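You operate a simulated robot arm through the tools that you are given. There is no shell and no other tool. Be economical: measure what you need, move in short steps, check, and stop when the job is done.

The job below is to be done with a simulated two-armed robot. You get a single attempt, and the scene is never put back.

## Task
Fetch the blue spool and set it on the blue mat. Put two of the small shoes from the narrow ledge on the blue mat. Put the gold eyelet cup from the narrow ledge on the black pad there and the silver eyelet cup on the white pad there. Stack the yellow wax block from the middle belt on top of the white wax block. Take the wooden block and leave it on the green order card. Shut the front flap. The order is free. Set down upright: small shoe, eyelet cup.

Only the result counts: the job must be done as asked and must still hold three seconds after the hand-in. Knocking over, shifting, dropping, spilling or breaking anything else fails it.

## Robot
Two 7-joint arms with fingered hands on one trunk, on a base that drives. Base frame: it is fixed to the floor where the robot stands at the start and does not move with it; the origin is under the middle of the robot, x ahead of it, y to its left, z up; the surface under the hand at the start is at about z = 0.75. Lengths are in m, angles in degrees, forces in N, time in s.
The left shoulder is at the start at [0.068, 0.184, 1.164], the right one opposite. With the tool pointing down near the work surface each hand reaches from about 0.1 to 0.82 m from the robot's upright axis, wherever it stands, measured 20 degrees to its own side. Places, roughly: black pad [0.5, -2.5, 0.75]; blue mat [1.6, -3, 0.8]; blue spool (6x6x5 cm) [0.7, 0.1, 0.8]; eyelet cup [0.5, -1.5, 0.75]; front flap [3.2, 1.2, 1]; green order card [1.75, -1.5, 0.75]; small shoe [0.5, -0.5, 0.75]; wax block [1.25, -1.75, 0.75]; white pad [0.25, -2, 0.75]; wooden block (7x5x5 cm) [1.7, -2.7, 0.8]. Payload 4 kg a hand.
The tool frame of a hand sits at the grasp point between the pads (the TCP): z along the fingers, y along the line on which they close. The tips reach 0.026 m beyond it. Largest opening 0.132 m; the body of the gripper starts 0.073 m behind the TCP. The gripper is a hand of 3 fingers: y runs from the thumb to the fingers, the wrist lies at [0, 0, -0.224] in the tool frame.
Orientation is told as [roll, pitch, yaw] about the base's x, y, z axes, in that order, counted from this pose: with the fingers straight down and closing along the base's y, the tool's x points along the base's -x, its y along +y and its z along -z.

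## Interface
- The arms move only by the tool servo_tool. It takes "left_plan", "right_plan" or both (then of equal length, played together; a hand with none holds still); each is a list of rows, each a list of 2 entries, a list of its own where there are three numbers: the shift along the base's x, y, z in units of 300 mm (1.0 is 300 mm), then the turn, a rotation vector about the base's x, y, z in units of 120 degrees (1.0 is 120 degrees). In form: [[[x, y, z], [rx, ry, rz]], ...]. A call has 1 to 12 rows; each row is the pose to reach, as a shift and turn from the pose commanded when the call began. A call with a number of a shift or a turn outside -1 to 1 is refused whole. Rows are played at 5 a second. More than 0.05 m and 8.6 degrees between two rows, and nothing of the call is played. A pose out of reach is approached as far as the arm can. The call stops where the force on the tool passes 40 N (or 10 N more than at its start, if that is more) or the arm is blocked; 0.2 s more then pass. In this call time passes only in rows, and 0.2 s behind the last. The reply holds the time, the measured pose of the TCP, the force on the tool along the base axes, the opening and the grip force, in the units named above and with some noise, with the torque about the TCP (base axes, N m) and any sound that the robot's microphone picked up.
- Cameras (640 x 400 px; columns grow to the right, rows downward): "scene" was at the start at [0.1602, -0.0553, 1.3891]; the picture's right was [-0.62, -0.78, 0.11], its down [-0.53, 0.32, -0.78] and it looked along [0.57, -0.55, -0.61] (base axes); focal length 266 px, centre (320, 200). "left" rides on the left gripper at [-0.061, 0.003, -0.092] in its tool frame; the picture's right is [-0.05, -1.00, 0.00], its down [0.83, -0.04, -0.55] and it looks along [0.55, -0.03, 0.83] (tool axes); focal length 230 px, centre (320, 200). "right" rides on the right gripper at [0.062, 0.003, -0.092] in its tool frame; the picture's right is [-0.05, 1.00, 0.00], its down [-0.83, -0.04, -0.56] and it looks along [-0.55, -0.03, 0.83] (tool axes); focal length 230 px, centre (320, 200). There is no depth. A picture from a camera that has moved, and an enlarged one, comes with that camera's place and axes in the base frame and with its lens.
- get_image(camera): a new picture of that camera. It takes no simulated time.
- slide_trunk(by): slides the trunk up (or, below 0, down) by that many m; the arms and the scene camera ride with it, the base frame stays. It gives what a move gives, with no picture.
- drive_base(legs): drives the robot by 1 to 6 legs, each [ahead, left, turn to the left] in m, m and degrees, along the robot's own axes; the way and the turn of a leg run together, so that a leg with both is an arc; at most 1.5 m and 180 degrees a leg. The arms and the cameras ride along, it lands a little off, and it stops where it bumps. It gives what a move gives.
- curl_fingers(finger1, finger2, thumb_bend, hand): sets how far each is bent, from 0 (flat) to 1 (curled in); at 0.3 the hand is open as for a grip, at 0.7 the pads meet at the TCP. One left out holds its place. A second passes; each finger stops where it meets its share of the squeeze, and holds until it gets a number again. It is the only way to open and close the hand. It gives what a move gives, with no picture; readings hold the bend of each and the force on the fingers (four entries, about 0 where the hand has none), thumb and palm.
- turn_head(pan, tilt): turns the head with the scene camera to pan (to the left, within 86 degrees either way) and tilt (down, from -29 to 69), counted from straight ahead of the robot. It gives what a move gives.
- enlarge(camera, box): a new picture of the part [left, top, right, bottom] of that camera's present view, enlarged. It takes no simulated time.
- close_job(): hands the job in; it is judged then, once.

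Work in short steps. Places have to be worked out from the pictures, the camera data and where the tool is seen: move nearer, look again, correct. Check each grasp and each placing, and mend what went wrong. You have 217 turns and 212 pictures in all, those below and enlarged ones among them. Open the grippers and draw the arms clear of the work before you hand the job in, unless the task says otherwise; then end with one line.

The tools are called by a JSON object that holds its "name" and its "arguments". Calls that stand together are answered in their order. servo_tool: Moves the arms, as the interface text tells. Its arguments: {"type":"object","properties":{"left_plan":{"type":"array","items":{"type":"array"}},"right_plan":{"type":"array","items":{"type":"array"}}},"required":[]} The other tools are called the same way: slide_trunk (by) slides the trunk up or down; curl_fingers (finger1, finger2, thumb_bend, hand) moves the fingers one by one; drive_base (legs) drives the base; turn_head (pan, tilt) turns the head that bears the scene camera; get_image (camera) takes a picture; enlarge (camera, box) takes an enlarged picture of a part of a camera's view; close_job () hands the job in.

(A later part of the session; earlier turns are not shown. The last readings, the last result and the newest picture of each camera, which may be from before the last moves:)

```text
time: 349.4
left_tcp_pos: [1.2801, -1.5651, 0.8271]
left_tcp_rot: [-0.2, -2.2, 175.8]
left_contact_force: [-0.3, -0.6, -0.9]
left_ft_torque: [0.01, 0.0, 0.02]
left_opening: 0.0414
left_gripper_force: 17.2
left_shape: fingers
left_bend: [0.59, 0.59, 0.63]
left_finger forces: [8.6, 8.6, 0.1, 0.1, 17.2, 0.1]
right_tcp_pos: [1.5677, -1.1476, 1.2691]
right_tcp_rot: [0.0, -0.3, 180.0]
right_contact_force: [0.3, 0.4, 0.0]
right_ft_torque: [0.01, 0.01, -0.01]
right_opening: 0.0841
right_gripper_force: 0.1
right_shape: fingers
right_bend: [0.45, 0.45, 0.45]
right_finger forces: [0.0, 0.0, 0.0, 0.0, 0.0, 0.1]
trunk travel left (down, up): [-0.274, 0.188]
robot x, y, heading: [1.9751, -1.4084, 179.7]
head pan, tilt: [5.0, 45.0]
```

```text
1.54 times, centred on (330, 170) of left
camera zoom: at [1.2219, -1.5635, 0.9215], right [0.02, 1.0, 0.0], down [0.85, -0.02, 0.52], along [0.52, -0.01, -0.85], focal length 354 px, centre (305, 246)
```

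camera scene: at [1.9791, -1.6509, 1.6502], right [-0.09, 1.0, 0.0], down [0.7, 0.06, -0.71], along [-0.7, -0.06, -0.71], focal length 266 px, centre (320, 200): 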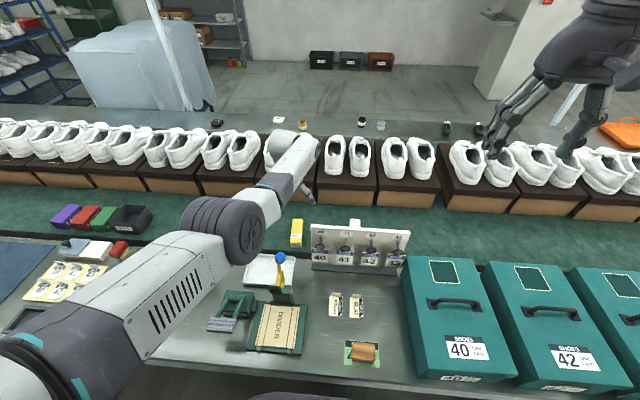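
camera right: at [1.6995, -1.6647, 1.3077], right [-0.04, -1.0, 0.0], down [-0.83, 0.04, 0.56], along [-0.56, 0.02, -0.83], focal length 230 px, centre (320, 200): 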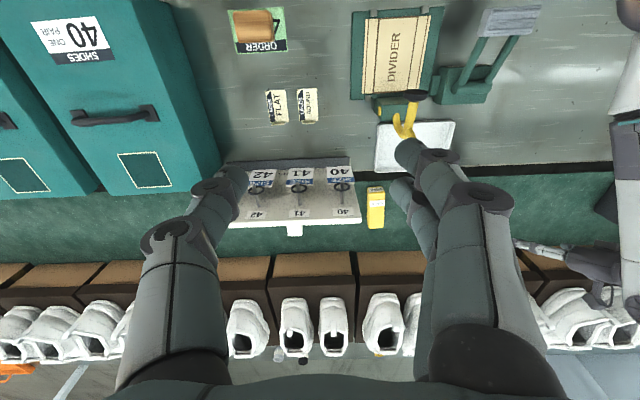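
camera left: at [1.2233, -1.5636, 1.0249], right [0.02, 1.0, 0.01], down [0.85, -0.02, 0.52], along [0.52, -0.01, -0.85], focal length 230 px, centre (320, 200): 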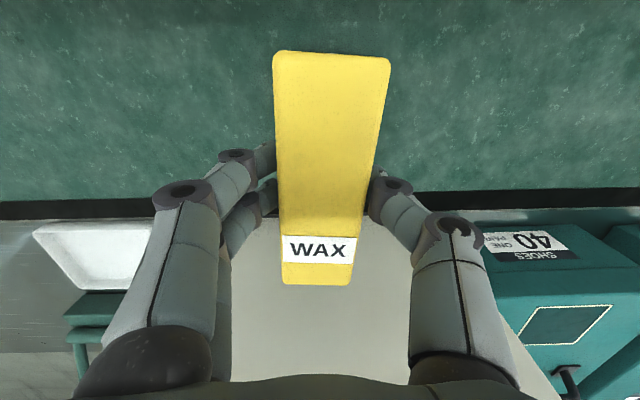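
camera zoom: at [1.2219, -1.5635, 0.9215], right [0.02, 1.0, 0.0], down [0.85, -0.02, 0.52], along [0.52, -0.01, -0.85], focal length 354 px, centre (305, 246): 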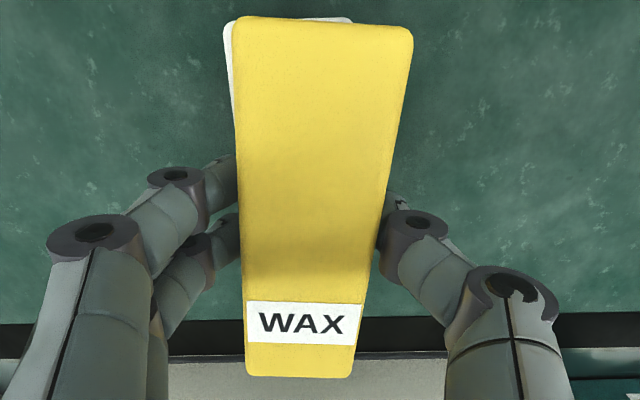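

Nearly touching; the yellow is about 1 cm too far to +y. I raise 4 mm, shift −1 cm in y, then lower to contact.

{"name": "slide_trunk", "arguments": {"by": 0.005}}

{"name": "servo_tool", "arguments": {"left_plan": [[[0, -0.033, 0], [0, 0, 0]]]}}

{"name": "slide_trunk", "arguments": {"by": -0.009}}

{"name": "enlarge", "arguments": {"camera": "left", "box": [200, 40, 460, 300]}}

```text
time: 349.9
left_tcp_pos: [1.28, -1.563, 0.833]
left_tcp_rot: [-0.3, -2.4, 175.8]
left_contact_force: [-0.5, 0.4, -1.7]
left_ft_torque: [-0.01, 0.01, 0.01]
left_opening: 0.0413
left_gripper_force: 17.0
left_shape: fingers
left_bend: [0.59, 0.59, 0.63]
left_finger forces: [8.5, 8.6, 0.1, 0.0, 17.1, 0.0]
right_tcp_pos: [1.5662, -1.1478, 1.2753]
right_tcp_rot: [0.1, -0.4, 179.9]
right_contact_force: [0.7, 0.2, -0.3]
right_ft_torque: [0.02, -0.01, -0.01]
right_opening: 0.0841
right_gripper_force: 0.0
right_shape: fingers
right_bend: [0.45, 0.45, 0.45]
right_finger forces: [0.0, 0.0, 0.0, 0.0, 0.1, 0.0]
trunk travel left (down, up): [-0.279, 0.183]
robot x, y, heading: [1.9796, -1.4089, 179.9]
head pan, tilt: [5.0, 45.0]
```

```text
time: 350.3
left_tcp_pos: [1.2801, -1.5744, 0.8316]
left_tcp_rot: [-0.2, -2.2, 175.8]
left_contact_force: [-0.6, 0.0, -1.9]
left_ft_torque: [0.0, 0.04, 0.03]
left_opening: 0.0415
left_gripper_force: 16.7
left_shape: fingers
left_bend: [0.59, 0.59, 0.63]
left_finger forces: [8.6, 8.6, 0.0, 0.0, 17.3, 0.1]
right_tcp_pos: [1.5661, -1.1473, 1.2749]
right_tcp_rot: [0.1, -0.3, 180.1]
right_contact_force: [-0.1, 0.9, -0.6]
right_ft_torque: [0.0, 0.04, 0.0]
right_opening: 0.0841
right_gripper_force: 0.1
right_shape: fingers
right_bend: [0.45, 0.45, 0.45]
right_finger forces: [0.1, 0.1, 0.0, 0.0, 0.0, 0.0]
trunk travel left (down, up): [-0.279, 0.183]
robot x, y, heading: [1.9773, -1.4052, 179.8]
head pan, tilt: [5.0, 45.0]
```

```text
time: 350.9
left_tcp_pos: [1.279, -1.5743, 0.8246]
left_tcp_rot: [-0.1, -2.5, 176.0]
left_contact_force: [-1.8, 0.3, 9.0]
left_ft_torque: [0.09, 0.04, 0.0]
left_opening: 0.0413
left_gripper_force: 18.3
left_shape: fingers
left_bend: [0.6, 0.6, 0.63]
left_finger forces: [9.2, 9.4, 0.2, 0.0, 18.3, 0.0]
right_tcp_pos: [1.5671, -1.1476, 1.2667]
right_tcp_rot: [0.0, -0.4, 180.0]
right_contact_force: [0.0, 0.2, 0.4]
right_ft_torque: [0.02, 0.0, 0.0]
right_opening: 0.0842
right_gripper_force: 0.0
right_shape: fingers
right_bend: [0.45, 0.45, 0.45]
right_finger forces: [0.1, 0.0, 0.0, 0.0, 0.1, 0.0]
trunk travel left (down, up): [-0.27, 0.192]
robot x, y, heading: [1.9763, -1.4086, 179.9]
head pan, tilt: [5.0, 45.0]
```

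```text
1.54 times, centred on (330, 170) of left
camera zoom: at [1.2216, -1.5735, 0.9202], right [0.02, 1.0, 0.0], down [0.85, -0.02, 0.52], along [0.52, -0.01, -0.85], focal length 354 px, centre (305, 246)
```

zoom: 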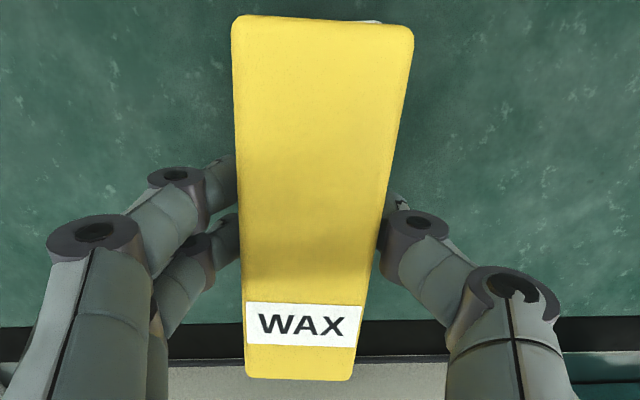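

Seated (9 N). I open the fingers and raise the trunk.

{"name": "curl_fingers", "arguments": {"hand": "left", "finger1": 0.45, "finger2": 0.45, "thumb_bend": 0.45}}

{"name": "slide_trunk", "arguments": {"by": 0.18}}

{"name": "get_image", "arguments": {"camera": "left"}}

```text
time: 351.9
left_tcp_pos: [1.2789, -1.5746, 0.8223]
left_tcp_rot: [-0.2, -2.2, 175.9]
left_contact_force: [0.1, -0.2, 0.0]
left_ft_torque: [-0.01, -0.03, 0.0]
left_opening: 0.0841
left_gripper_force: 0.0
left_shape: fingers
left_bend: [0.45, 0.45, 0.45]
left_finger forces: [0.0, 0.0, 0.1, 0.0, 0.0, 0.1]
right_tcp_pos: [1.5655, -1.147, 1.2657]
right_tcp_rot: [0.0, -0.3, 180.0]
right_contact_force: [-0.1, -0.8, 0.9]
right_ft_torque: [0.0, 0.0, 0.0]
right_opening: 0.0839
right_gripper_force: 0.0
right_shape: fingers
right_bend: [0.45, 0.45, 0.45]
right_finger forces: [0.0, 0.0, 0.0, 0.0, 0.0, 0.0]
trunk travel left (down, up): [-0.27, 0.192]
robot x, y, heading: [1.9773, -1.4043, 180.1]
head pan, tilt: [5.0, 45.0]
```

```text
time: 353.9
left_tcp_pos: [1.2792, -1.5743, 1.003]
left_tcp_rot: [-0.2, -2.2, 175.9]
left_contact_force: [-0.5, 0.4, 0.4]
left_ft_torque: [-0.02, -0.03, -0.02]
left_opening: 0.0837
left_gripper_force: 0.1
left_shape: fingers
left_bend: [0.45, 0.45, 0.45]
left_finger forces: [0.1, 0.0, 0.1, 0.1, 0.1, 0.1]
right_tcp_pos: [1.5658, -1.1472, 1.4465]
right_tcp_rot: [0.0, -0.3, 180.0]
right_contact_force: [-0.1, 0.3, -0.9]
right_ft_torque: [-0.03, 0.0, 0.0]
right_opening: 0.0844
right_gripper_force: 0.1
right_shape: fingers
right_bend: [0.45, 0.45, 0.45]
right_finger forces: [0.0, 0.1, 0.1, 0.1, 0.0, 0.0]
trunk travel left (down, up): [-0.45, 0.012]
robot x, y, heading: [1.979, -1.411, 180.0]
head pan, tilt: [5.0, 45.0]
```

```text
47 pictures are left
camera left: at [1.2217, -1.5731, 1.0977], right [0.02, 1.0, 0.01], down [0.85, -0.02, 0.52], along [0.52, -0.01, -0.85], focal length 230 px, centre (320, 200)
```

left: 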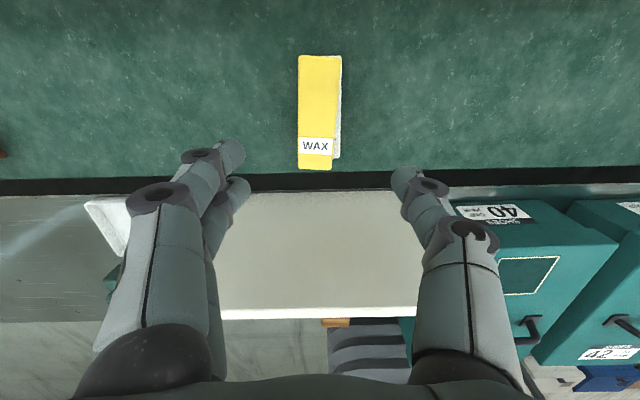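

The yellow wax rests on the white one. I raise the left hand above the board's height, back away and tuck the hand.

{"name": "servo_tool", "arguments": {"left_plan": [[[0, 0, 0.12], [0, 0, 0]], [[0, 0, 0.25], [0, 0, 0]], [[0, 0, 0.38], [0, 0, 0]]]}}

{"name": "drive_base", "arguments": {"legs": [[-0.48, 0, 0]]}}

{"name": "servo_tool", "arguments": {"left_plan": [[[0.15, -0.05, 0], [0, 0, 0]], [[0.3, -0.1, 0], [0, 0, 0]], [[0.45, -0.15, 0], [0, 0, 0]], [[0.6, -0.2, 0], [0, 0, 0]], [[0.75, -0.25, 0], [0, 0, 0]], [[0.85, -0.3, 0], [0, 0, 0]]]}}

{"name": "get_image", "arguments": {"camera": "scene"}}

```text
time: 354.7
left_tcp_pos: [1.2812, -1.5743, 1.1173]
left_tcp_rot: [-0.2, -2.1, 175.7]
left_contact_force: [0.1, 0.4, -0.3]
left_ft_torque: [0.02, 0.0, 0.0]
left_opening: 0.084
left_gripper_force: 0.0
left_shape: fingers
left_bend: [0.45, 0.45, 0.45]
left_finger forces: [0.0, 0.0, 0.1, 0.1, 0.0, 0.0]
right_tcp_pos: [1.5655, -1.1474, 1.4459]
right_tcp_rot: [0.0, -0.2, 180.1]
right_contact_force: [0.7, 0.6, 0.6]
right_ft_torque: [-0.03, 0.0, 0.01]
right_opening: 0.0843
right_gripper_force: 0.1
right_shape: fingers
right_bend: [0.45, 0.45, 0.45]
right_finger forces: [0.0, 0.1, 0.0, 0.0, 0.0, 0.1]
trunk travel left (down, up): [-0.45, 0.012]
robot x, y, heading: [1.9777, -1.4058, 179.9]
head pan, tilt: [5.0, 45.0]
```

```text
time: 357.6
left_tcp_pos: [1.7622, -1.5744, 1.1161]
left_tcp_rot: [-0.2, -2.1, 175.8]
left_contact_force: [0.2, -0.2, -1.0]
left_ft_torque: [-0.01, -0.01, 0.03]
left_opening: 0.0838
left_gripper_force: 0.0
left_shape: fingers
left_bend: [0.45, 0.45, 0.45]
left_finger forces: [0.0, 0.1, 0.0, 0.1, 0.0, 0.0]
right_tcp_pos: [2.0491, -1.1489, 1.4451]
right_tcp_rot: [0.1, -0.2, 180.0]
right_contact_force: [0.2, 0.7, -0.5]
right_ft_torque: [0.02, 0.04, -0.01]
right_opening: 0.0841
right_gripper_force: 0.1
right_shape: fingers
right_bend: [0.45, 0.45, 0.45]
right_finger forces: [0.0, 0.1, 0.1, 0.1, 0.1, 0.0]
trunk travel left (down, up): [-0.45, 0.012]
robot x, y, heading: [2.4623, -1.4076, 180.1]
head pan, tilt: [5.0, 45.0]
```

```text
time: 358.8
left_tcp_pos: [1.947, -1.7393, 1.1017]
left_tcp_rot: [7.7, -4.4, -180.0]
left_contact_force: [0.0, -0.1, -0.6]
left_ft_torque: [-0.02, 0.03, 0.03]
left_opening: 0.0844
left_gripper_force: 0.1
left_shape: fingers
left_bend: [0.45, 0.45, 0.45]
left_finger forces: [0.0, 0.0, 0.0, 0.0, 0.1, 0.0]
left hand out of reach, approached as far as the arm can: row 3, 4, 5, 6
right_tcp_pos: [2.0514, -1.1491, 1.4468]
right_tcp_rot: [-0.1, -0.5, 179.9]
right_contact_force: [-0.7, 0.0, -0.1]
right_ft_torque: [0.02, -0.01, 0.0]
right_opening: 0.0842
right_gripper_force: 0.0
right_shape: fingers
right_bend: [0.45, 0.45, 0.45]
right_finger forces: [0.1, 0.0, 0.0, 0.0, 0.0, 0.0]
trunk travel left (down, up): [-0.45, 0.012]
robot x, y, heading: [2.4631, -1.4059, 179.8]
head pan, tilt: [5.0, 45.0]
stopped in row 6 (left hand): the arm was blocked; the commanded pose is now the measured one
```

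```text
46 pictures are left
camera scene: at [2.3939, -1.4128, 1.6407], right [-0.09, 1.0, 0.0], down [0.7, 0.06, -0.71], along [-0.7, -0.06, -0.71], focal length 266 px, centre (320, 200)
```

scene: 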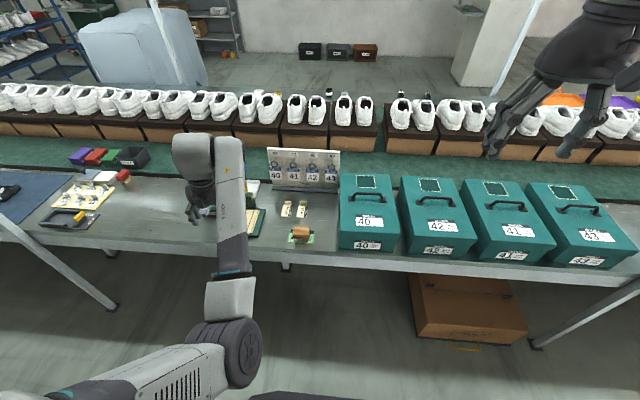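

Wood block still on its card. Now the flap: I turn around 180°, keep x≈2.25, and strafe to y≈1.1.

{"name": "drive_base", "arguments": {"legs": [[0, 0, 90], [0, 0, 90], [-0.22, 0, 0], [0, 1.3, 0], [0, 1.2, 0]]}}

{"name": "turn_head", "arguments": {"pan": 0, "tilt": 30}}

{"name": "get_image", "arguments": {"camera": "scene"}}

```text
time: 380.0
left_tcp_pos: [2.7821, 1.4389, 1.1023]
left_tcp_rot: [7.8, -4.4, -0.6]
left_contact_force: [0.9, 0.0, 0.1]
left_ft_torque: [-0.01, 0.01, 0.02]
left_opening: 0.0842
left_gripper_force: 0.0
left_shape: fingers
left_bend: [0.45, 0.45, 0.45]
left_finger forces: [0.1, 0.1, 0.0, 0.0, 0.0, 0.1]
right_tcp_pos: [2.6708, 0.8486, 1.4455]
right_tcp_rot: [0.0, -0.3, -0.5]
right_contact_force: [0.3, 0.3, -0.6]
right_ft_torque: [0.0, -0.01, -0.01]
right_opening: 0.084
right_gripper_force: 0.0
right_shape: fingers
right_bend: [0.45, 0.45, 0.45]
right_finger forces: [0.1, 0.0, 0.0, 0.0, 0.0, 0.0]
trunk travel left (down, up): [-0.45, 0.012]
robot x, y, heading: [2.2643, 1.1132, -0.9]
head pan, tilt: [5.0, 45.0]
```

```text
time: 380.8
left_tcp_pos: [2.7825, 1.4401, 1.1034]
left_tcp_rot: [7.7, -4.3, -0.6]
left_contact_force: [-0.7, 0.4, 0.2]
left_ft_torque: [0.0, -0.06, 0.02]
left_opening: 0.0842
left_gripper_force: 0.0
left_shape: fingers
left_bend: [0.45, 0.45, 0.45]
left_finger forces: [0.1, 0.0, 0.0, 0.0, 0.0, 0.0]
right_tcp_pos: [2.6708, 0.8513, 1.4458]
right_tcp_rot: [0.1, -0.2, -0.6]
right_contact_force: [0.0, 0.2, -0.3]
right_ft_torque: [0.0, -0.03, -0.02]
right_opening: 0.0846
right_gripper_force: 0.0
right_shape: fingers
right_bend: [0.45, 0.45, 0.45]
right_finger forces: [0.1, 0.0, 0.0, 0.1, 0.0, 0.1]
trunk travel left (down, up): [-0.45, 0.012]
robot x, y, heading: [2.2633, 1.1118, -0.8]
head pan, tilt: [0.0, 30.0]
```

```text
45 pictures are left
camera scene: at [2.3442, 1.1134, 1.6632], right [-0.01, -1.0, 0.0], down [-0.5, 0.0, -0.87], along [0.87, -0.01, -0.5], focal length 266 px, centre (320, 200)
```

scene: 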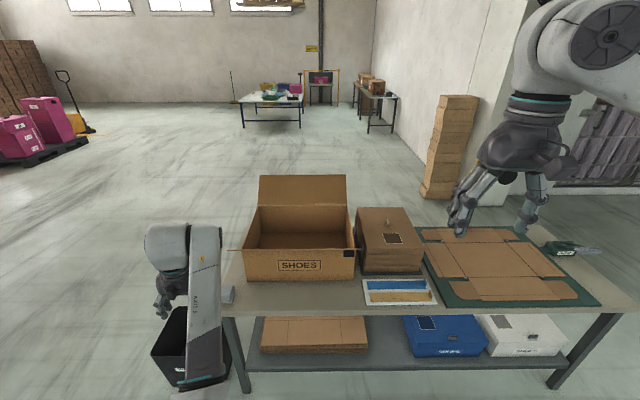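

I enlarge the carton.

{"name": "enlarge", "arguments": {"camera": "scene", "box": [210, 160, 450, 310]}}

```text
2.67 times, centred on (330, 235) of scene
camera zoom: at [2.3442, 1.1134, 1.6632], right [-0.01, -1.0, 0.0], down [-0.5, 0.0, -0.87], along [0.87, -0.01, -0.5], focal length 710 px, centre (293, 107)
```

zoom: 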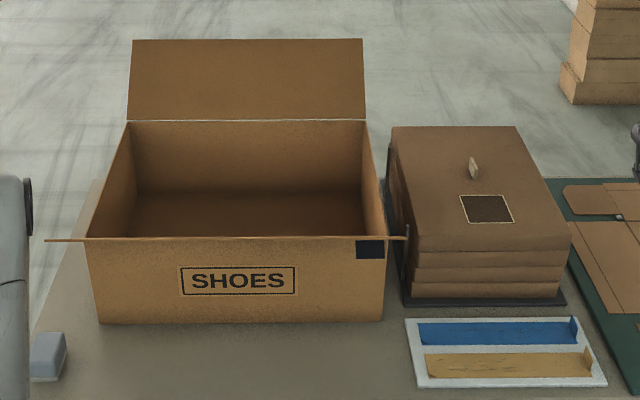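

The front flap stands outward toward me at ~40° (hinge at x≈3.20, z≈0.93, y 0.95–1.43). I'll push its outer edge over with the closed left hand. I position, square the hand, close fingers and lower the trunk.

{"name": "drive_base", "arguments": {"legs": [[0.12, -0.19, 0.8]]}}

{"name": "servo_tool", "arguments": {"left_plan": [[[0, 0, 0], [-0.032, 0.018, 0]], [[0, 0, 0], [-0.064, 0.037, 0]]]}}

{"name": "curl_fingers", "arguments": {"hand": "left", "finger1": 0.7, "finger2": 0.7, "thumb_bend": 0.7}}

{"name": "slide_trunk", "arguments": {"by": -0.09}}

{"name": "get_image", "arguments": {"camera": "scene"}}

```text
time: 382.5
left_tcp_pos: [2.8971, 1.2567, 1.1016]
left_tcp_rot: [7.7, -4.4, 0.4]
left_contact_force: [0.1, 0.8, -0.1]
left_ft_torque: [0.01, 0.03, -0.02]
left_opening: 0.0844
left_gripper_force: 0.1
left_shape: fingers
left_bend: [0.45, 0.45, 0.45]
left_finger forces: [0.0, 0.0, 0.0, 0.1, 0.1, 0.1]
right_tcp_pos: [2.7943, 0.666, 1.4467]
right_tcp_rot: [-0.1, -0.5, 0.2]
right_contact_force: [0.0, -0.6, 0.3]
right_ft_torque: [0.01, 0.02, -0.02]
right_opening: 0.0839
right_gripper_force: 0.0
right_shape: fingers
right_bend: [0.45, 0.45, 0.45]
right_finger forces: [0.0, 0.1, 0.0, 0.0, 0.0, 0.1]
trunk travel left (down, up): [-0.45, 0.012]
robot x, y, heading: [2.3815, 0.9263, -0.1]
head pan, tilt: [0.0, 30.0]
```

```text
time: 383.3
left_tcp_pos: [2.8927, 1.305, 1.1088]
left_tcp_rot: [4.4, 0.2, 3.5]
left_contact_force: [-0.6, -0.3, -1.2]
left_ft_torque: [-0.02, 0.01, -0.03]
left_opening: 0.0846
left_gripper_force: 0.0
left_shape: fingers
left_bend: [0.45, 0.45, 0.45]
left_finger forces: [0.1, 0.0, 0.0, 0.1, 0.1, 0.1]
right_tcp_pos: [2.7955, 0.6627, 1.4452]
right_tcp_rot: [-0.1, -0.3, 0.3]
right_contact_force: [0.1, 0.2, 0.9]
right_ft_torque: [0.02, 0.02, 0.01]
right_opening: 0.0844
right_gripper_force: 0.0
right_shape: fingers
right_bend: [0.45, 0.45, 0.45]
right_finger forces: [0.1, 0.1, 0.0, 0.1, 0.0, 0.1]
trunk travel left (down, up): [-0.45, 0.012]
robot x, y, heading: [2.3809, 0.9233, 0.0]
head pan, tilt: [0.0, 30.0]
stopped in row 2 (left hand): the arm was blocked; the commanded pose is now the measured one
```

```text
time: 384.3
left_tcp_pos: [2.8916, 1.3055, 1.1072]
left_tcp_rot: [4.1, 0.1, 3.5]
left_contact_force: [-0.1, -0.3, -0.4]
left_ft_torque: [-0.01, -0.01, 0.01]
left_opening: 0.0063
left_gripper_force: 0.1
left_shape: fingers
left_bend: [0.7, 0.7, 0.7]
left_finger forces: [0.0, 0.0, 0.0, 0.1, 0.0, 0.0]
right_tcp_pos: [2.7949, 0.6648, 1.4453]
right_tcp_rot: [0.0, -0.3, 0.3]
right_contact_force: [0.7, 0.9, 0.4]
right_ft_torque: [-0.02, -0.01, 0.01]
right_opening: 0.0843
right_gripper_force: 0.0
right_shape: fingers
right_bend: [0.45, 0.45, 0.45]
right_finger forces: [0.0, 0.0, 0.0, 0.0, 0.0, 0.0]
trunk travel left (down, up): [-0.45, 0.012]
robot x, y, heading: [2.3797, 0.921, 0.1]
head pan, tilt: [0.0, 30.0]
```

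```text
time: 385.5
left_tcp_pos: [2.8876, 1.333, 1.0234]
left_tcp_rot: [6.7, 0.0, 5.0]
left_contact_force: [-0.1, 0.7, 0.0]
left_ft_torque: [-0.01, -0.03, 0.01]
left_opening: 0.006
left_gripper_force: 0.0
left_shape: fingers
left_bend: [0.7, 0.7, 0.7]
left_finger forces: [0.1, 0.0, 0.0, 0.0, 0.1, 0.1]
right_tcp_pos: [2.7956, 0.6661, 1.3554]
right_tcp_rot: [0.0, -0.6, 0.2]
right_contact_force: [0.6, -0.3, -0.3]
right_ft_torque: [-0.01, 0.02, -0.01]
right_opening: 0.0842
right_gripper_force: 0.0
right_shape: fingers
right_bend: [0.45, 0.45, 0.45]
right_finger forces: [0.1, 0.0, 0.0, 0.0, 0.0, 0.0]
trunk travel left (down, up): [-0.36, 0.102]
robot x, y, heading: [2.3798, 0.9229, 0.1]
head pan, tilt: [0.0, 30.0]
```

```text
43 pictures are left
camera scene: at [2.4795, 0.9236, 1.5694], right [0.0, -1.0, 0.0], down [-0.52, 0.0, -0.85], along [0.85, 0.0, -0.52], focal length 266 px, centre (320, 200)
```

scene: 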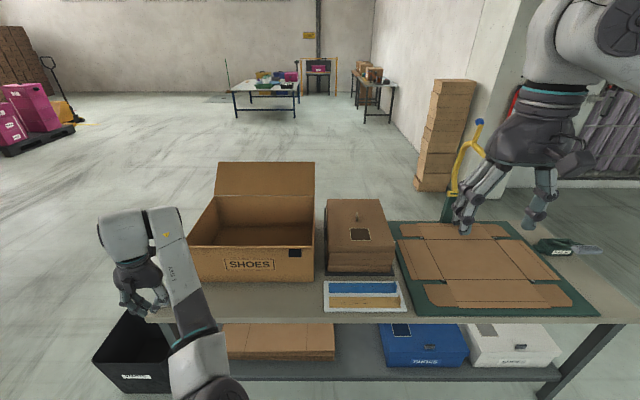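

I enlarge the carton from this new angle to see the flap.

{"name": "enlarge", "arguments": {"camera": "scene", "box": [150, 150, 350, 300]}}

```text
2.67 times, centred on (250, 225) of scene
camera zoom: at [2.4795, 0.9236, 1.5694], right [0.0, -1.0, 0.0], down [-0.52, 0.0, -0.85], along [0.85, 0.0, -0.52], focal length 710 px, centre (507, 133)
```

zoom: 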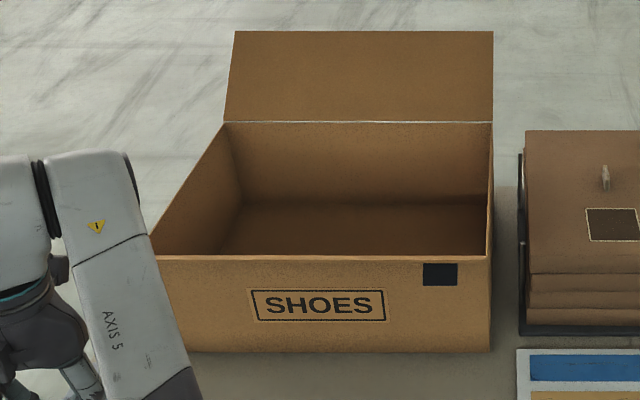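

{"name": "get_image", "arguments": {"camera": "right"}}

```text
41 pictures are left
camera right: at [2.7319, 0.6684, 1.4477], right [0.05, 1.0, 0.0], down [0.83, -0.04, 0.56], along [0.56, -0.03, -0.83], focal length 230 px, centre (320, 200)
```

right: 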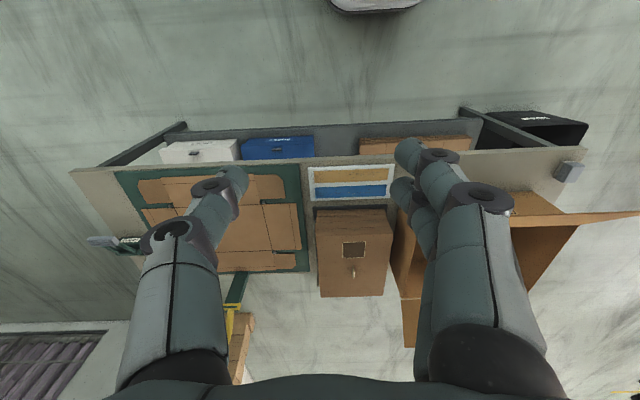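

The flap is confirmed (outer edge at ≈(3.05, z 1.06)). I push by driving ahead 0.3 m with the closed hand.

{"name": "drive_base", "arguments": {"legs": [[0.3, -0.05, 0]]}}

{"name": "get_image", "arguments": {"camera": "scene"}}

```text
time: 387.6
left_tcp_pos: [3.1846, 1.2812, 1.0265]
left_tcp_rot: [6.4, -0.4, 5.0]
left_contact_force: [-0.5, 0.5, -0.5]
left_ft_torque: [-0.03, -0.01, 0.0]
left_opening: 0.0061
left_gripper_force: 0.1
left_shape: fingers
left_bend: [0.7, 0.7, 0.7]
left_finger forces: [0.1, 0.0, 0.0, 0.0, 0.0, 0.1]
right_tcp_pos: [3.0879, 0.615, 1.3566]
right_tcp_rot: [0.0, -0.4, 0.1]
right_contact_force: [-0.5, -0.6, 1.1]
right_ft_torque: [0.01, 0.01, -0.02]
right_opening: 0.0843
right_gripper_force: 0.0
right_shape: fingers
right_bend: [0.45, 0.45, 0.45]
right_finger forces: [0.0, 0.0, 0.0, 0.1, 0.1, 0.1]
trunk travel left (down, up): [-0.36, 0.102]
robot x, y, heading: [2.6813, 0.8723, 0.1]
head pan, tilt: [0.0, 30.0]
```

```text
40 pictures are left
camera scene: at [2.7734, 0.874, 1.5698], right [0.0, -1.0, 0.0], down [-0.52, 0.0, -0.85], along [0.85, 0.0, -0.52], focal length 266 px, centre (320, 200)
```

scene: 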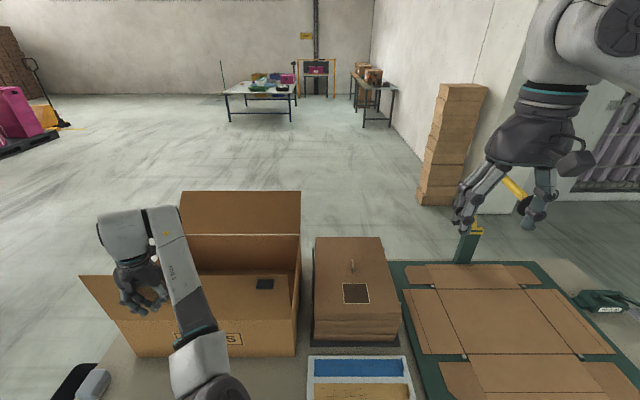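

{"name": "enlarge", "arguments": {"camera": "scene", "box": [60, 180, 320, 380]}}

```text
2.00 times, centred on (190, 280) of scene
camera zoom: at [2.7734, 0.874, 1.5698], right [0.0, -1.0, 0.0], down [-0.52, 0.0, -0.85], along [0.85, 0.0, -0.52], focal length 533 px, centre (580, 40)
```

zoom: 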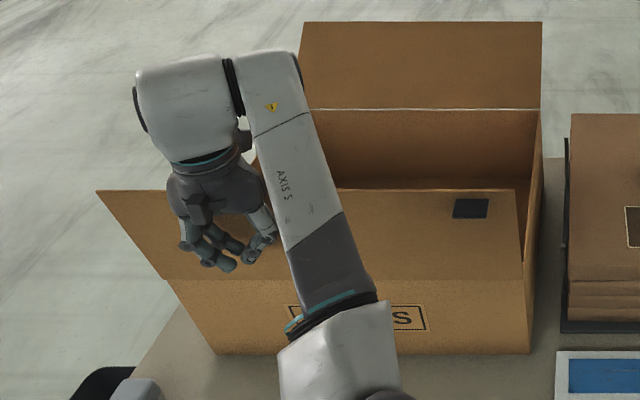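

The flap is swinging up in front of the hand. I continue ahead 8 cm, then extend the arm +x and downward.

{"name": "drive_base", "arguments": {"legs": [[0.08, 0, 0]]}}

{"name": "servo_tool", "arguments": {"left_plan": [[[0.12, 0, 0], [0, 0, 0]], [[0.24, 0, -0.03], [0, 0, 0]], [[0.36, 0, -0.07], [0, 0, 0]]]}}

{"name": "get_image", "arguments": {"camera": "scene"}}

```text
time: 388.6
left_tcp_pos: [3.2615, 1.2826, 1.0278]
left_tcp_rot: [6.5, -0.6, 5.2]
left_contact_force: [-0.2, -0.4, 0.1]
left_ft_torque: [-0.01, -0.03, 0.01]
left_opening: 0.006
left_gripper_force: 0.0
left_shape: fingers
left_bend: [0.7, 0.7, 0.7]
left_finger forces: [0.0, 0.0, 0.1, 0.0, 0.1, 0.0]
right_tcp_pos: [3.1656, 0.6137, 1.3572]
right_tcp_rot: [0.0, -0.6, 0.1]
right_contact_force: [-0.5, -0.4, 0.6]
right_ft_torque: [-0.03, -0.03, 0.01]
right_opening: 0.0841
right_gripper_force: 0.0
right_shape: fingers
right_bend: [0.45, 0.45, 0.45]
right_finger forces: [0.0, 0.1, 0.0, 0.1, 0.1, 0.0]
trunk travel left (down, up): [-0.36, 0.102]
robot x, y, heading: [2.7539, 0.8731, -0.0]
head pan, tilt: [0.0, 30.0]
```

```text
time: 389.4
left_tcp_pos: [3.3734, 1.283, 1.0054]
left_tcp_rot: [6.6, -0.3, 5.3]
left_contact_force: [1.0, 0.8, -0.5]
left_ft_torque: [0.01, 0.05, 0.06]
left_opening: 0.0062
left_gripper_force: 0.1
left_shape: fingers
left_bend: [0.7, 0.7, 0.7]
left_finger forces: [0.0, 0.0, 0.0, 0.1, 0.1, 0.0]
right_tcp_pos: [3.1706, 0.6153, 1.3554]
right_tcp_rot: [0.0, -0.2, 0.2]
right_contact_force: [0.5, -0.6, -1.5]
right_ft_torque: [-0.03, 0.04, 0.02]
right_opening: 0.0841
right_gripper_force: 0.0
right_shape: fingers
right_bend: [0.45, 0.45, 0.45]
right_finger forces: [0.1, 0.0, 0.0, 0.1, 0.0, 0.0]
trunk travel left (down, up): [-0.36, 0.102]
robot x, y, heading: [2.7546, 0.8729, 0.4]
head pan, tilt: [0.0, 30.0]
```

```text
38 pictures are left
camera scene: at [2.8572, 0.8741, 1.5693], right [0.0, -1.0, 0.0], down [-0.53, 0.0, -0.85], along [0.85, 0.0, -0.53], focal length 266 px, centre (320, 200)
```

scene: 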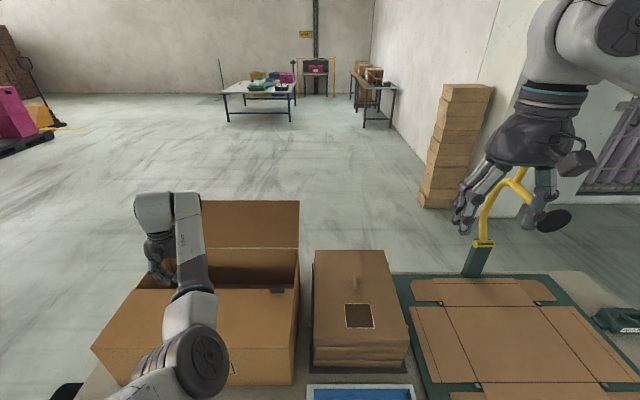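

The flap is almost down. I press it the last few cm.

{"name": "servo_tool", "arguments": {"left_plan": [[[-0.03, 0, -0.06], [0, 0, 0]], [[-0.05, 0, -0.11], [0, 0, 0]], [[-0.05, 0, -0.14], [0, 0, 0]]]}}

{"name": "get_image", "arguments": {"camera": "scene"}}

```text
time: 390.2
left_tcp_pos: [3.3568, 1.2829, 0.9643]
left_tcp_rot: [6.4, -0.5, 5.2]
left_contact_force: [-0.1, 0.6, 0.5]
left_ft_torque: [0.02, 0.01, -0.03]
left_opening: 0.0058
left_gripper_force: 0.1
left_shape: fingers
left_bend: [0.7, 0.7, 0.7]
left_finger forces: [0.0, 0.0, 0.0, 0.0, 0.0, 0.1]
right_tcp_pos: [3.1669, 0.6144, 1.3566]
right_tcp_rot: [0.0, -0.4, 0.1]
right_contact_force: [0.3, 0.0, -0.2]
right_ft_torque: [-0.05, 0.01, 0.0]
right_opening: 0.084
right_gripper_force: 0.1
right_shape: fingers
right_bend: [0.45, 0.45, 0.45]
right_finger forces: [0.1, 0.1, 0.0, 0.0, 0.0, 0.0]
trunk travel left (down, up): [-0.36, 0.102]
robot x, y, heading: [2.7547, 0.8735, 0.2]
head pan, tilt: [0.0, 30.0]
```

```text
37 pictures are left
camera scene: at [2.8532, 0.8737, 1.5696], right [0.0, -1.0, 0.0], down [-0.52, 0.0, -0.85], along [0.85, 0.0, -0.52], focal length 266 px, centre (320, 200)
```

scene: 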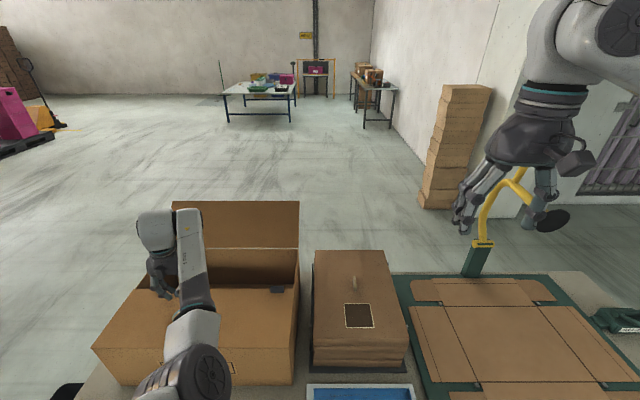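

The flap's far edge now lies at ≈(3.39, z 0.93): horizontal. One light press to be sure, then I retreat upward and check.

{"name": "servo_tool", "arguments": {"left_plan": [[[0, 0, -0.02], [0, 0, 0]], [[0, 0, -0.035], [0, 0, 0]]]}}

{"name": "servo_tool", "arguments": {"left_plan": [[[0, 0, 0.1], [0, 0, 0]], [[0, 0, 0.25], [0, 0, 0]], [[0, 0, 0.4], [0, 0, 0]], [[-0.1, 0, 0.5], [0, 0, 0]]]}}

{"name": "drive_base", "arguments": {"legs": [[-0.35, 0, 0]]}}

{"name": "enlarge", "arguments": {"camera": "scene", "box": [120, 150, 360, 310]}}

```text
time: 390.8
left_tcp_pos: [3.3565, 1.2822, 0.9539]
left_tcp_rot: [6.7, -0.5, 5.3]
left_contact_force: [0.0, 0.6, 0.4]
left_ft_torque: [0.01, -0.01, -0.02]
left_opening: 0.0059
left_gripper_force: 0.0
left_shape: fingers
left_bend: [0.7, 0.7, 0.7]
left_finger forces: [0.0, 0.1, 0.0, 0.0, 0.0, 0.1]
right_tcp_pos: [3.1673, 0.6144, 1.3559]
right_tcp_rot: [0.1, -0.4, 0.2]
right_contact_force: [0.1, 0.7, -0.2]
right_ft_torque: [-0.01, -0.02, -0.01]
right_opening: 0.0841
right_gripper_force: 0.1
right_shape: fingers
right_bend: [0.45, 0.45, 0.45]
right_finger forces: [0.0, 0.1, 0.0, 0.1, 0.0, 0.1]
trunk travel left (down, up): [-0.36, 0.102]
robot x, y, heading: [2.7527, 0.8734, -0.2]
head pan, tilt: [0.0, 30.0]
```

```text
time: 391.8
left_tcp_pos: [3.3254, 1.2824, 1.1054]
left_tcp_rot: [6.7, -0.4, 5.3]
left_contact_force: [-0.2, -0.6, 0.9]
left_ft_torque: [-0.02, -0.02, 0.03]
left_opening: 0.0061
left_gripper_force: 0.0
left_shape: fingers
left_bend: [0.7, 0.7, 0.7]
left_finger forces: [0.1, 0.0, 0.1, 0.0, 0.1, 0.0]
right_tcp_pos: [3.1672, 0.6131, 1.3573]
right_tcp_rot: [0.0, -0.4, 0.1]
right_contact_force: [0.7, 0.0, 0.0]
right_ft_torque: [0.01, -0.02, -0.04]
right_opening: 0.0841
right_gripper_force: 0.0
right_shape: fingers
right_bend: [0.45, 0.45, 0.45]
right_finger forces: [0.0, 0.1, 0.1, 0.1, 0.0, 0.0]
trunk travel left (down, up): [-0.36, 0.102]
robot x, y, heading: [2.7553, 0.8685, -0.2]
head pan, tilt: [0.0, 30.0]
```

```text
time: 394.1
left_tcp_pos: [2.9748, 1.2842, 1.1029]
left_tcp_rot: [6.6, -0.3, 5.5]
left_contact_force: [-0.5, -0.2, 0.7]
left_ft_torque: [-0.01, 0.02, -0.04]
left_opening: 0.0059
left_gripper_force: 0.1
left_shape: fingers
left_bend: [0.7, 0.7, 0.7]
left_finger forces: [0.0, 0.0, 0.0, 0.0, 0.1, 0.0]
right_tcp_pos: [2.8187, 0.6151, 1.3554]
right_tcp_rot: [0.0, -0.4, 0.3]
right_contact_force: [1.0, 0.1, -0.1]
right_ft_torque: [-0.01, 0.02, -0.02]
right_opening: 0.0839
right_gripper_force: 0.0
right_shape: fingers
right_bend: [0.45, 0.45, 0.45]
right_finger forces: [0.1, 0.0, 0.1, 0.1, 0.0, 0.1]
trunk travel left (down, up): [-0.36, 0.102]
robot x, y, heading: [2.4058, 0.8742, 0.5]
head pan, tilt: [0.0, 30.0]
```

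```text
2.50 times, centred on (240, 230) of scene
camera zoom: at [2.5036, 0.8736, 1.5694], right [0.0, -1.0, 0.0], down [-0.53, 0.0, -0.85], along [0.85, 0.0, -0.53], focal length 666 px, centre (520, 125)
```

zoom: 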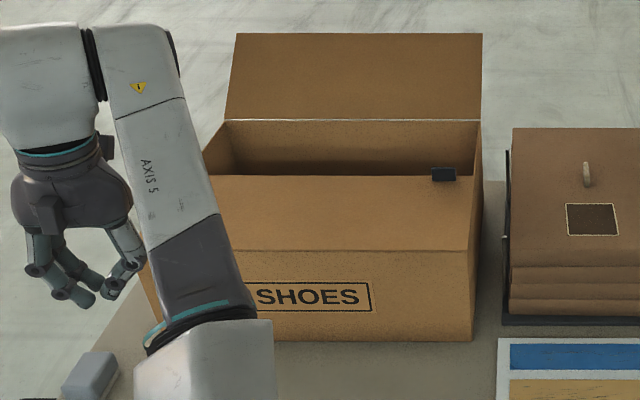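

The front flap lies shut. Now I travel back around to the front side by the known route.

{"name": "drive_base", "arguments": {"legs": [[0, 0, 89.5], [1.2, -0.06, 0], [1.2, 0, 0], [1.2, 0, 0], [0.7, 0.3, 0], [0.45, 0.12, 0]]}}

```text
time: 421.3
left_tcp_pos: [1.6386, 6.1663, 1.1039]
left_tcp_rot: [6.6, -0.4, 95.4]
left_contact_force: [0.3, -0.5, -0.2]
left_ft_torque: [0.01, 0.02, 0.02]
left_opening: 0.0062
left_gripper_force: 0.1
left_shape: fingers
left_bend: [0.7, 0.7, 0.7]
left_finger forces: [0.1, 0.1, 0.0, 0.1, 0.0, 0.0]
right_tcp_pos: [2.3073, 6.0079, 1.3564]
right_tcp_rot: [0.0, -0.4, 90.3]
right_contact_force: [-0.4, 0.0, 0.6]
right_ft_torque: [-0.01, -0.01, -0.01]
right_opening: 0.0843
right_gripper_force: 0.1
right_shape: fingers
right_bend: [0.45, 0.45, 0.45]
right_finger forces: [0.0, 0.1, 0.1, 0.0, 0.0, 0.0]
trunk travel left (down, up): [-0.36, 0.102]
robot x, y, heading: [2.0469, 5.5962, 89.9]
head pan, tilt: [0.0, 30.0]
```

{"name": "drive_base", "arguments": {"legs": [[0.1, 0, 0], [0, 0, -90], [-1.45, 0, 0], [-1.4, 0, 0], [0, -1.4, 0], [0, -1.4, 0]]}}

{"name": "drive_base", "arguments": {"legs": [[0, -1.4, 0], [0, -1.4, 0], [0, -1.1, 0]]}}

{"name": "turn_head", "arguments": {"pan": -15, "tilt": 35}}

{"name": "get_image", "arguments": {"camera": "scene"}}

```text
time: 452.7
left_tcp_pos: [-0.1903, 3.2844, 1.1028]
left_tcp_rot: [6.5, -0.3, 5.5]
left_contact_force: [0.3, -0.7, -0.1]
left_ft_torque: [0.02, 0.02, 0.02]
left_opening: 0.006
left_gripper_force: 0.1
left_shape: fingers
left_bend: [0.7, 0.7, 0.7]
left_finger forces: [0.0, 0.0, 0.1, 0.1, 0.1, 0.0]
right_tcp_pos: [-0.3453, 2.615, 1.3558]
right_tcp_rot: [-0.1, -0.4, 0.3]
right_contact_force: [0.2, 0.0, -0.1]
right_ft_torque: [-0.04, 0.01, -0.02]
right_opening: 0.0841
right_gripper_force: 0.1
right_shape: fingers
right_bend: [0.45, 0.45, 0.45]
right_finger forces: [0.0, 0.0, 0.0, 0.0, 0.1, 0.1]
trunk travel left (down, up): [-0.36, 0.102]
robot x, y, heading: [-0.761, 2.869, 0.2]
head pan, tilt: [0.0, 30.0]
```

```text
time: 471.4
left_tcp_pos: [-0.207, -0.5887, 1.1028]
left_tcp_rot: [6.6, -0.4, 5.5]
left_contact_force: [0.1, 0.2, 0.1]
left_ft_torque: [0.0, 0.01, 0.02]
left_opening: 0.0061
left_gripper_force: 0.0
left_shape: fingers
left_bend: [0.7, 0.7, 0.7]
left_finger forces: [0.0, 0.0, 0.0, 0.1, 0.1, 0.1]
right_tcp_pos: [-0.3638, -1.2582, 1.3563]
right_tcp_rot: [0.1, -0.4, 0.2]
right_contact_force: [0.3, -0.4, -0.2]
right_ft_torque: [0.01, -0.02, 0.01]
right_opening: 0.0844
right_gripper_force: 0.0
right_shape: fingers
right_bend: [0.45, 0.45, 0.45]
right_finger forces: [0.1, 0.0, 0.1, 0.0, 0.0, 0.0]
trunk travel left (down, up): [-0.36, 0.102]
robot x, y, heading: [-0.7745, -1.0057, 0.2]
head pan, tilt: [0.0, 30.0]
```

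```text
time: 472.2
left_tcp_pos: [-0.2073, -0.5885, 1.1042]
left_tcp_rot: [6.6, -0.4, 5.4]
left_contact_force: [0.8, -0.8, 0.3]
left_ft_torque: [-0.02, -0.02, 0.0]
left_opening: 0.0059
left_gripper_force: 0.0
left_shape: fingers
left_bend: [0.7, 0.7, 0.7]
left_finger forces: [0.0, 0.1, 0.0, 0.0, 0.0, 0.1]
right_tcp_pos: [-0.3628, -1.2576, 1.3554]
right_tcp_rot: [0.0, -0.4, 0.2]
right_contact_force: [-0.1, 0.1, 0.4]
right_ft_torque: [0.04, 0.01, 0.01]
right_opening: 0.0842
right_gripper_force: 0.0
right_shape: fingers
right_bend: [0.45, 0.45, 0.45]
right_finger forces: [0.0, 0.1, 0.1, 0.1, 0.0, 0.0]
trunk travel left (down, up): [-0.36, 0.102]
robot x, y, heading: [-0.7744, -1.0012, 0.3]
head pan, tilt: [-15.0, 35.0]
```

```text
35 pictures are left
camera scene: at [-0.6845, -1.0227, 1.5619], right [-0.26, -0.97, 0.01], down [-0.58, 0.15, -0.8], along [0.78, -0.21, -0.6], focal length 266 px, centre (320, 200)
```

scene: 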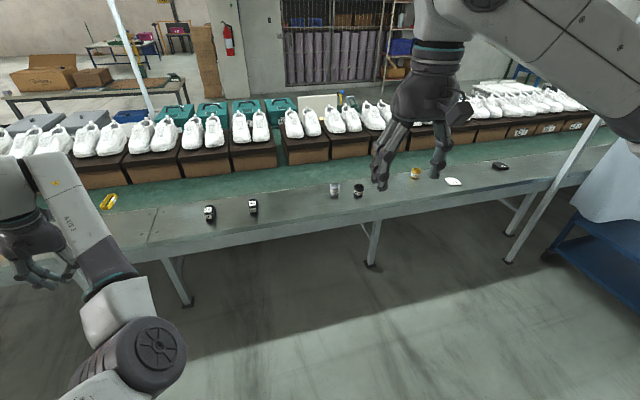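

Now the cups. In free space I set the right hand to a good pose (open, rel. 0.44 ahead / 0.40 right), lower the trunk to start height, raise the left hand, and drive in over the silver cup (≈(0.43,−1.39)).

{"name": "slide_trunk", "arguments": {"by": -0.16}}

{"name": "servo_tool", "arguments": {"right_plan": [[[0.03, -0.15, -0.03], [0, 0, 0]], [[0.06, -0.3, -0.1], [0, 0, 0]], [[0.09, -0.45, -0.2], [0, 0, 0]], [[0.1, -0.48, -0.34], [0, 0, 0]], [[0.1, -0.48, -0.48], [0, 0, 0]]], "left_plan": [[[0, 0, 0.1], [0, 0, 0]], [[0, 0, 0.2], [0, 0, 0]], [[0, 0, 0.3], [0, 0, 0]], [[0, 0, 0.4], [0, 0, 0]], [[0, 0, 0.5], [0, 0, 0]]]}}

{"name": "curl_fingers", "arguments": {"hand": "right", "finger1": 0.3, "finger2": 0.3, "thumb_bend": 0.3}}

{"name": "drive_base", "arguments": {"legs": [[0.76, 0, 0]]}}

{"name": "get_image", "arguments": {"camera": "right"}}

```text
time: 474.0
left_tcp_pos: [-0.2068, -0.5886, 0.9432]
left_tcp_rot: [6.5, -0.5, 5.4]
left_contact_force: [0.1, -0.5, 0.3]
left_ft_torque: [0.03, -0.03, 0.0]
left_opening: 0.0059
left_gripper_force: 0.0
left_shape: fingers
left_bend: [0.7, 0.7, 0.7]
left_finger forces: [0.1, 0.0, 0.0, 0.1, 0.0, 0.0]
right_tcp_pos: [-0.3644, -1.2586, 1.1968]
right_tcp_rot: [0.1, -0.5, 0.3]
right_contact_force: [-0.3, -0.4, 0.8]
right_ft_torque: [0.01, 0.0, -0.01]
right_opening: 0.0841
right_gripper_force: 0.0
right_shape: fingers
right_bend: [0.45, 0.45, 0.45]
right_finger forces: [0.1, 0.0, 0.0, 0.0, 0.0, 0.0]
trunk travel left (down, up): [-0.2, 0.262]
robot x, y, heading: [-0.7768, -1.0032, 0.1]
head pan, tilt: [-15.0, 35.0]
```

```text
refused: row 2 steps farther than a row can; nothing moved
```

```text
time: 475.0
left_tcp_pos: [-0.2066, -0.5884, 0.9423]
left_tcp_rot: [6.6, -0.4, 5.4]
left_contact_force: [-0.6, 0.0, 0.3]
left_ft_torque: [0.03, -0.01, 0.01]
left_opening: 0.006
left_gripper_force: 0.1
left_shape: fingers
left_bend: [0.7, 0.7, 0.7]
left_finger forces: [0.0, 0.0, 0.1, 0.0, 0.1, 0.0]
right_tcp_pos: [-0.364, -1.2569, 1.1957]
right_tcp_rot: [0.0, -0.4, 0.2]
right_contact_force: [-0.2, 0.3, -0.1]
right_ft_torque: [0.01, 0.01, 0.03]
right_opening: 0.1339
right_gripper_force: 0.1
right_shape: fingers
right_bend: [0.3, 0.3, 0.3]
right_finger forces: [0.0, 0.0, 0.1, 0.0, 0.1, 0.0]
trunk travel left (down, up): [-0.2, 0.262]
robot x, y, heading: [-0.7821, -1.0061, -0.0]
head pan, tilt: [-15.0, 35.0]
```

```text
time: 479.1
left_tcp_pos: [0.5462, -0.5844, 0.9436]
left_tcp_rot: [6.7, -0.5, 5.7]
left_contact_force: [0.4, 0.0, 0.2]
left_ft_torque: [0.06, -0.03, -0.01]
left_opening: 0.0062
left_gripper_force: 0.0
left_shape: fingers
left_bend: [0.7, 0.7, 0.7]
left_finger forces: [0.0, 0.1, 0.0, 0.0, 0.0, 0.1]
right_tcp_pos: [0.3906, -1.2543, 1.196]
right_tcp_rot: [0.0, -0.4, 0.5]
right_contact_force: [0.9, 0.2, 0.1]
right_ft_torque: [0.01, 0.0, 0.0]
right_opening: 0.1343
right_gripper_force: 0.1
right_shape: fingers
right_bend: [0.3, 0.3, 0.3]
right_finger forces: [0.0, 0.0, 0.0, 0.1, 0.1, 0.0]
trunk travel left (down, up): [-0.2, 0.262]
robot x, y, heading: [-0.0261, -0.9974, 0.2]
head pan, tilt: [-15.0, 35.0]
```

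```text
34 pictures are left
camera right: at [0.3277, -1.2512, 1.2879], right [0.04, 1.0, 0.0], down [0.83, -0.04, 0.56], along [0.56, -0.03, -0.83], focal length 230 px, centre (320, 200)
```

right: 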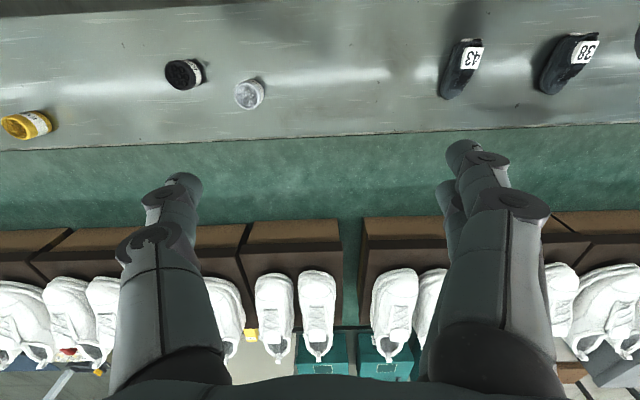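

Silver cup ≈(0.405,−1.40), gold ≈(0.44,−1.88). I move the right hand above the silver cup.

{"name": "servo_tool", "arguments": {"right_plan": [[[0.02, -0.16, 0], [0, 0, 0]], [[0.04, -0.32, 0], [0, 0, 0]], [[0.05, -0.47, 0], [0, 0, 0]], [[0.055, -0.485, -0.15], [0, 0, 0]], [[0.055, -0.485, -0.3], [0, 0, 0]], [[0.055, -0.485, -0.45], [0, 0, 0]], [[0.055, -0.485, -0.6], [0, 0, 0]], [[0.055, -0.485, -0.75], [0, 0, 0]], [[0.055, -0.485, -0.9], [0, 0, 0]]]}}

{"name": "get_image", "arguments": {"camera": "right"}}

```text
time: 481.1
left_tcp_pos: [0.5458, -0.5844, 0.9429]
left_tcp_rot: [6.6, -0.3, 5.6]
left_contact_force: [0.5, -0.1, -0.4]
left_ft_torque: [0.01, -0.01, 0.03]
left_opening: 0.0062
left_gripper_force: 0.2
left_shape: fingers
left_bend: [0.7, 0.7, 0.7]
left_finger forces: [0.1, 0.0, 0.0, 0.0, 0.0, 0.2]
right_tcp_pos: [0.4068, -1.4001, 0.9265]
right_tcp_rot: [0.0, -0.5, 0.5]
right_contact_force: [0.4, 0.3, 0.1]
right_ft_torque: [0.01, 0.01, -0.02]
right_opening: 0.1341
right_gripper_force: 0.1
right_shape: fingers
right_bend: [0.3, 0.3, 0.3]
right_finger forces: [0.0, 0.0, 0.0, 0.0, 0.0, 0.1]
trunk travel left (down, up): [-0.2, 0.262]
robot x, y, heading: [-0.0261, -1.004, 0.6]
head pan, tilt: [-15.0, 35.0]
```

```text
33 pictures are left
camera right: at [0.3439, -1.3973, 1.0181], right [0.04, 1.0, 0.0], down [0.83, -0.04, 0.56], along [0.56, -0.02, -0.83], focal length 230 px, centre (320, 200)
```

right: 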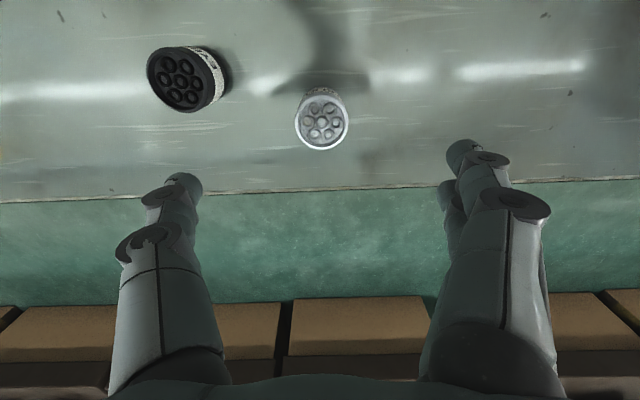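

Silver cup centered under the hand (Ø≈5 cm). I pre-close to 0.4 to keep clear of the black cup and descend.

{"name": "curl_fingers", "arguments": {"hand": "right", "finger1": 0.4, "finger2": 0.4, "thumb_bend": 0.4}}

{"name": "servo_tool", "arguments": {"right_plan": [[[-0.008, 0.005, -0.15], [0, 0, 0]], [[-0.008, 0.005, -0.3], [0, 0, 0]], [[-0.008, 0.005, -0.4], [0, 0, 0]], [[-0.008, 0.005, -0.455], [0, 0, 0]]]}}

{"name": "get_image", "arguments": {"camera": "right"}}

```text
time: 482.1
left_tcp_pos: [0.5457, -0.5833, 0.9435]
left_tcp_rot: [6.7, -0.4, 5.6]
left_contact_force: [0.5, 0.0, -0.5]
left_ft_torque: [0.01, 0.01, 0.03]
left_opening: 0.006
left_gripper_force: 0.1
left_shape: fingers
left_bend: [0.7, 0.7, 0.7]
left_finger forces: [0.0, 0.1, 0.1, 0.0, 0.0, 0.0]
right_tcp_pos: [0.4065, -1.4004, 0.927]
right_tcp_rot: [0.0, -0.4, 0.3]
right_contact_force: [-0.3, 0.3, 0.6]
right_ft_torque: [0.04, 0.01, 0.05]
right_opening: 0.1024
right_gripper_force: 0.2
right_shape: fingers
right_bend: [0.4, 0.4, 0.4]
right_finger forces: [0.0, 0.1, 0.0, 0.1, 0.0, 0.0]
trunk travel left (down, up): [-0.2, 0.262]
robot x, y, heading: [-0.0248, -0.9951, 0.3]
head pan, tilt: [-15.0, 35.0]
```

```text
time: 483.1
left_tcp_pos: [0.5461, -0.5844, 0.9429]
left_tcp_rot: [6.6, -0.5, 5.6]
left_contact_force: [-0.6, -0.2, 0.2]
left_ft_torque: [0.01, 0.01, -0.01]
left_opening: 0.006
left_gripper_force: 0.0
left_shape: fingers
left_bend: [0.7, 0.7, 0.7]
left_finger forces: [0.0, 0.1, 0.1, 0.0, 0.0, 0.1]
right_tcp_pos: [0.4047, -1.3981, 0.7892]
right_tcp_rot: [0.0, -0.5, 0.4]
right_contact_force: [0.2, 0.1, -0.4]
right_ft_torque: [-0.01, 0.02, 0.02]
right_opening: 0.1023
right_gripper_force: 0.1
right_shape: fingers
right_bend: [0.4, 0.4, 0.4]
right_finger forces: [0.0, 0.0, 0.0, 0.0, 0.0, 0.0]
trunk travel left (down, up): [-0.2, 0.262]
robot x, y, heading: [-0.0241, -0.9977, 0.1]
head pan, tilt: [-15.0, 35.0]
```

```text
32 pictures are left
camera right: at [0.3412, -1.3945, 0.881], right [0.04, 1.0, 0.0], down [0.83, -0.04, 0.56], along [0.56, -0.03, -0.83], focal length 230 px, centre (320, 200)
```

right: 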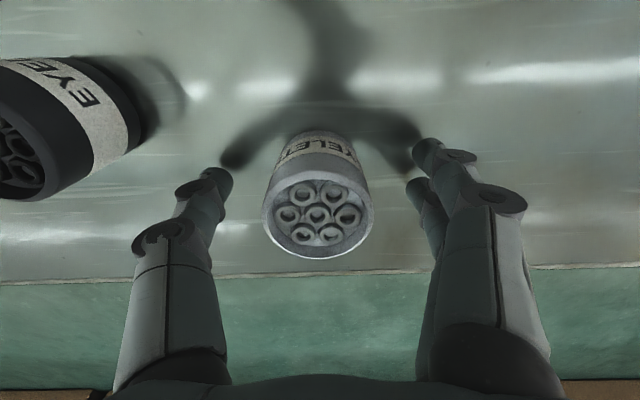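

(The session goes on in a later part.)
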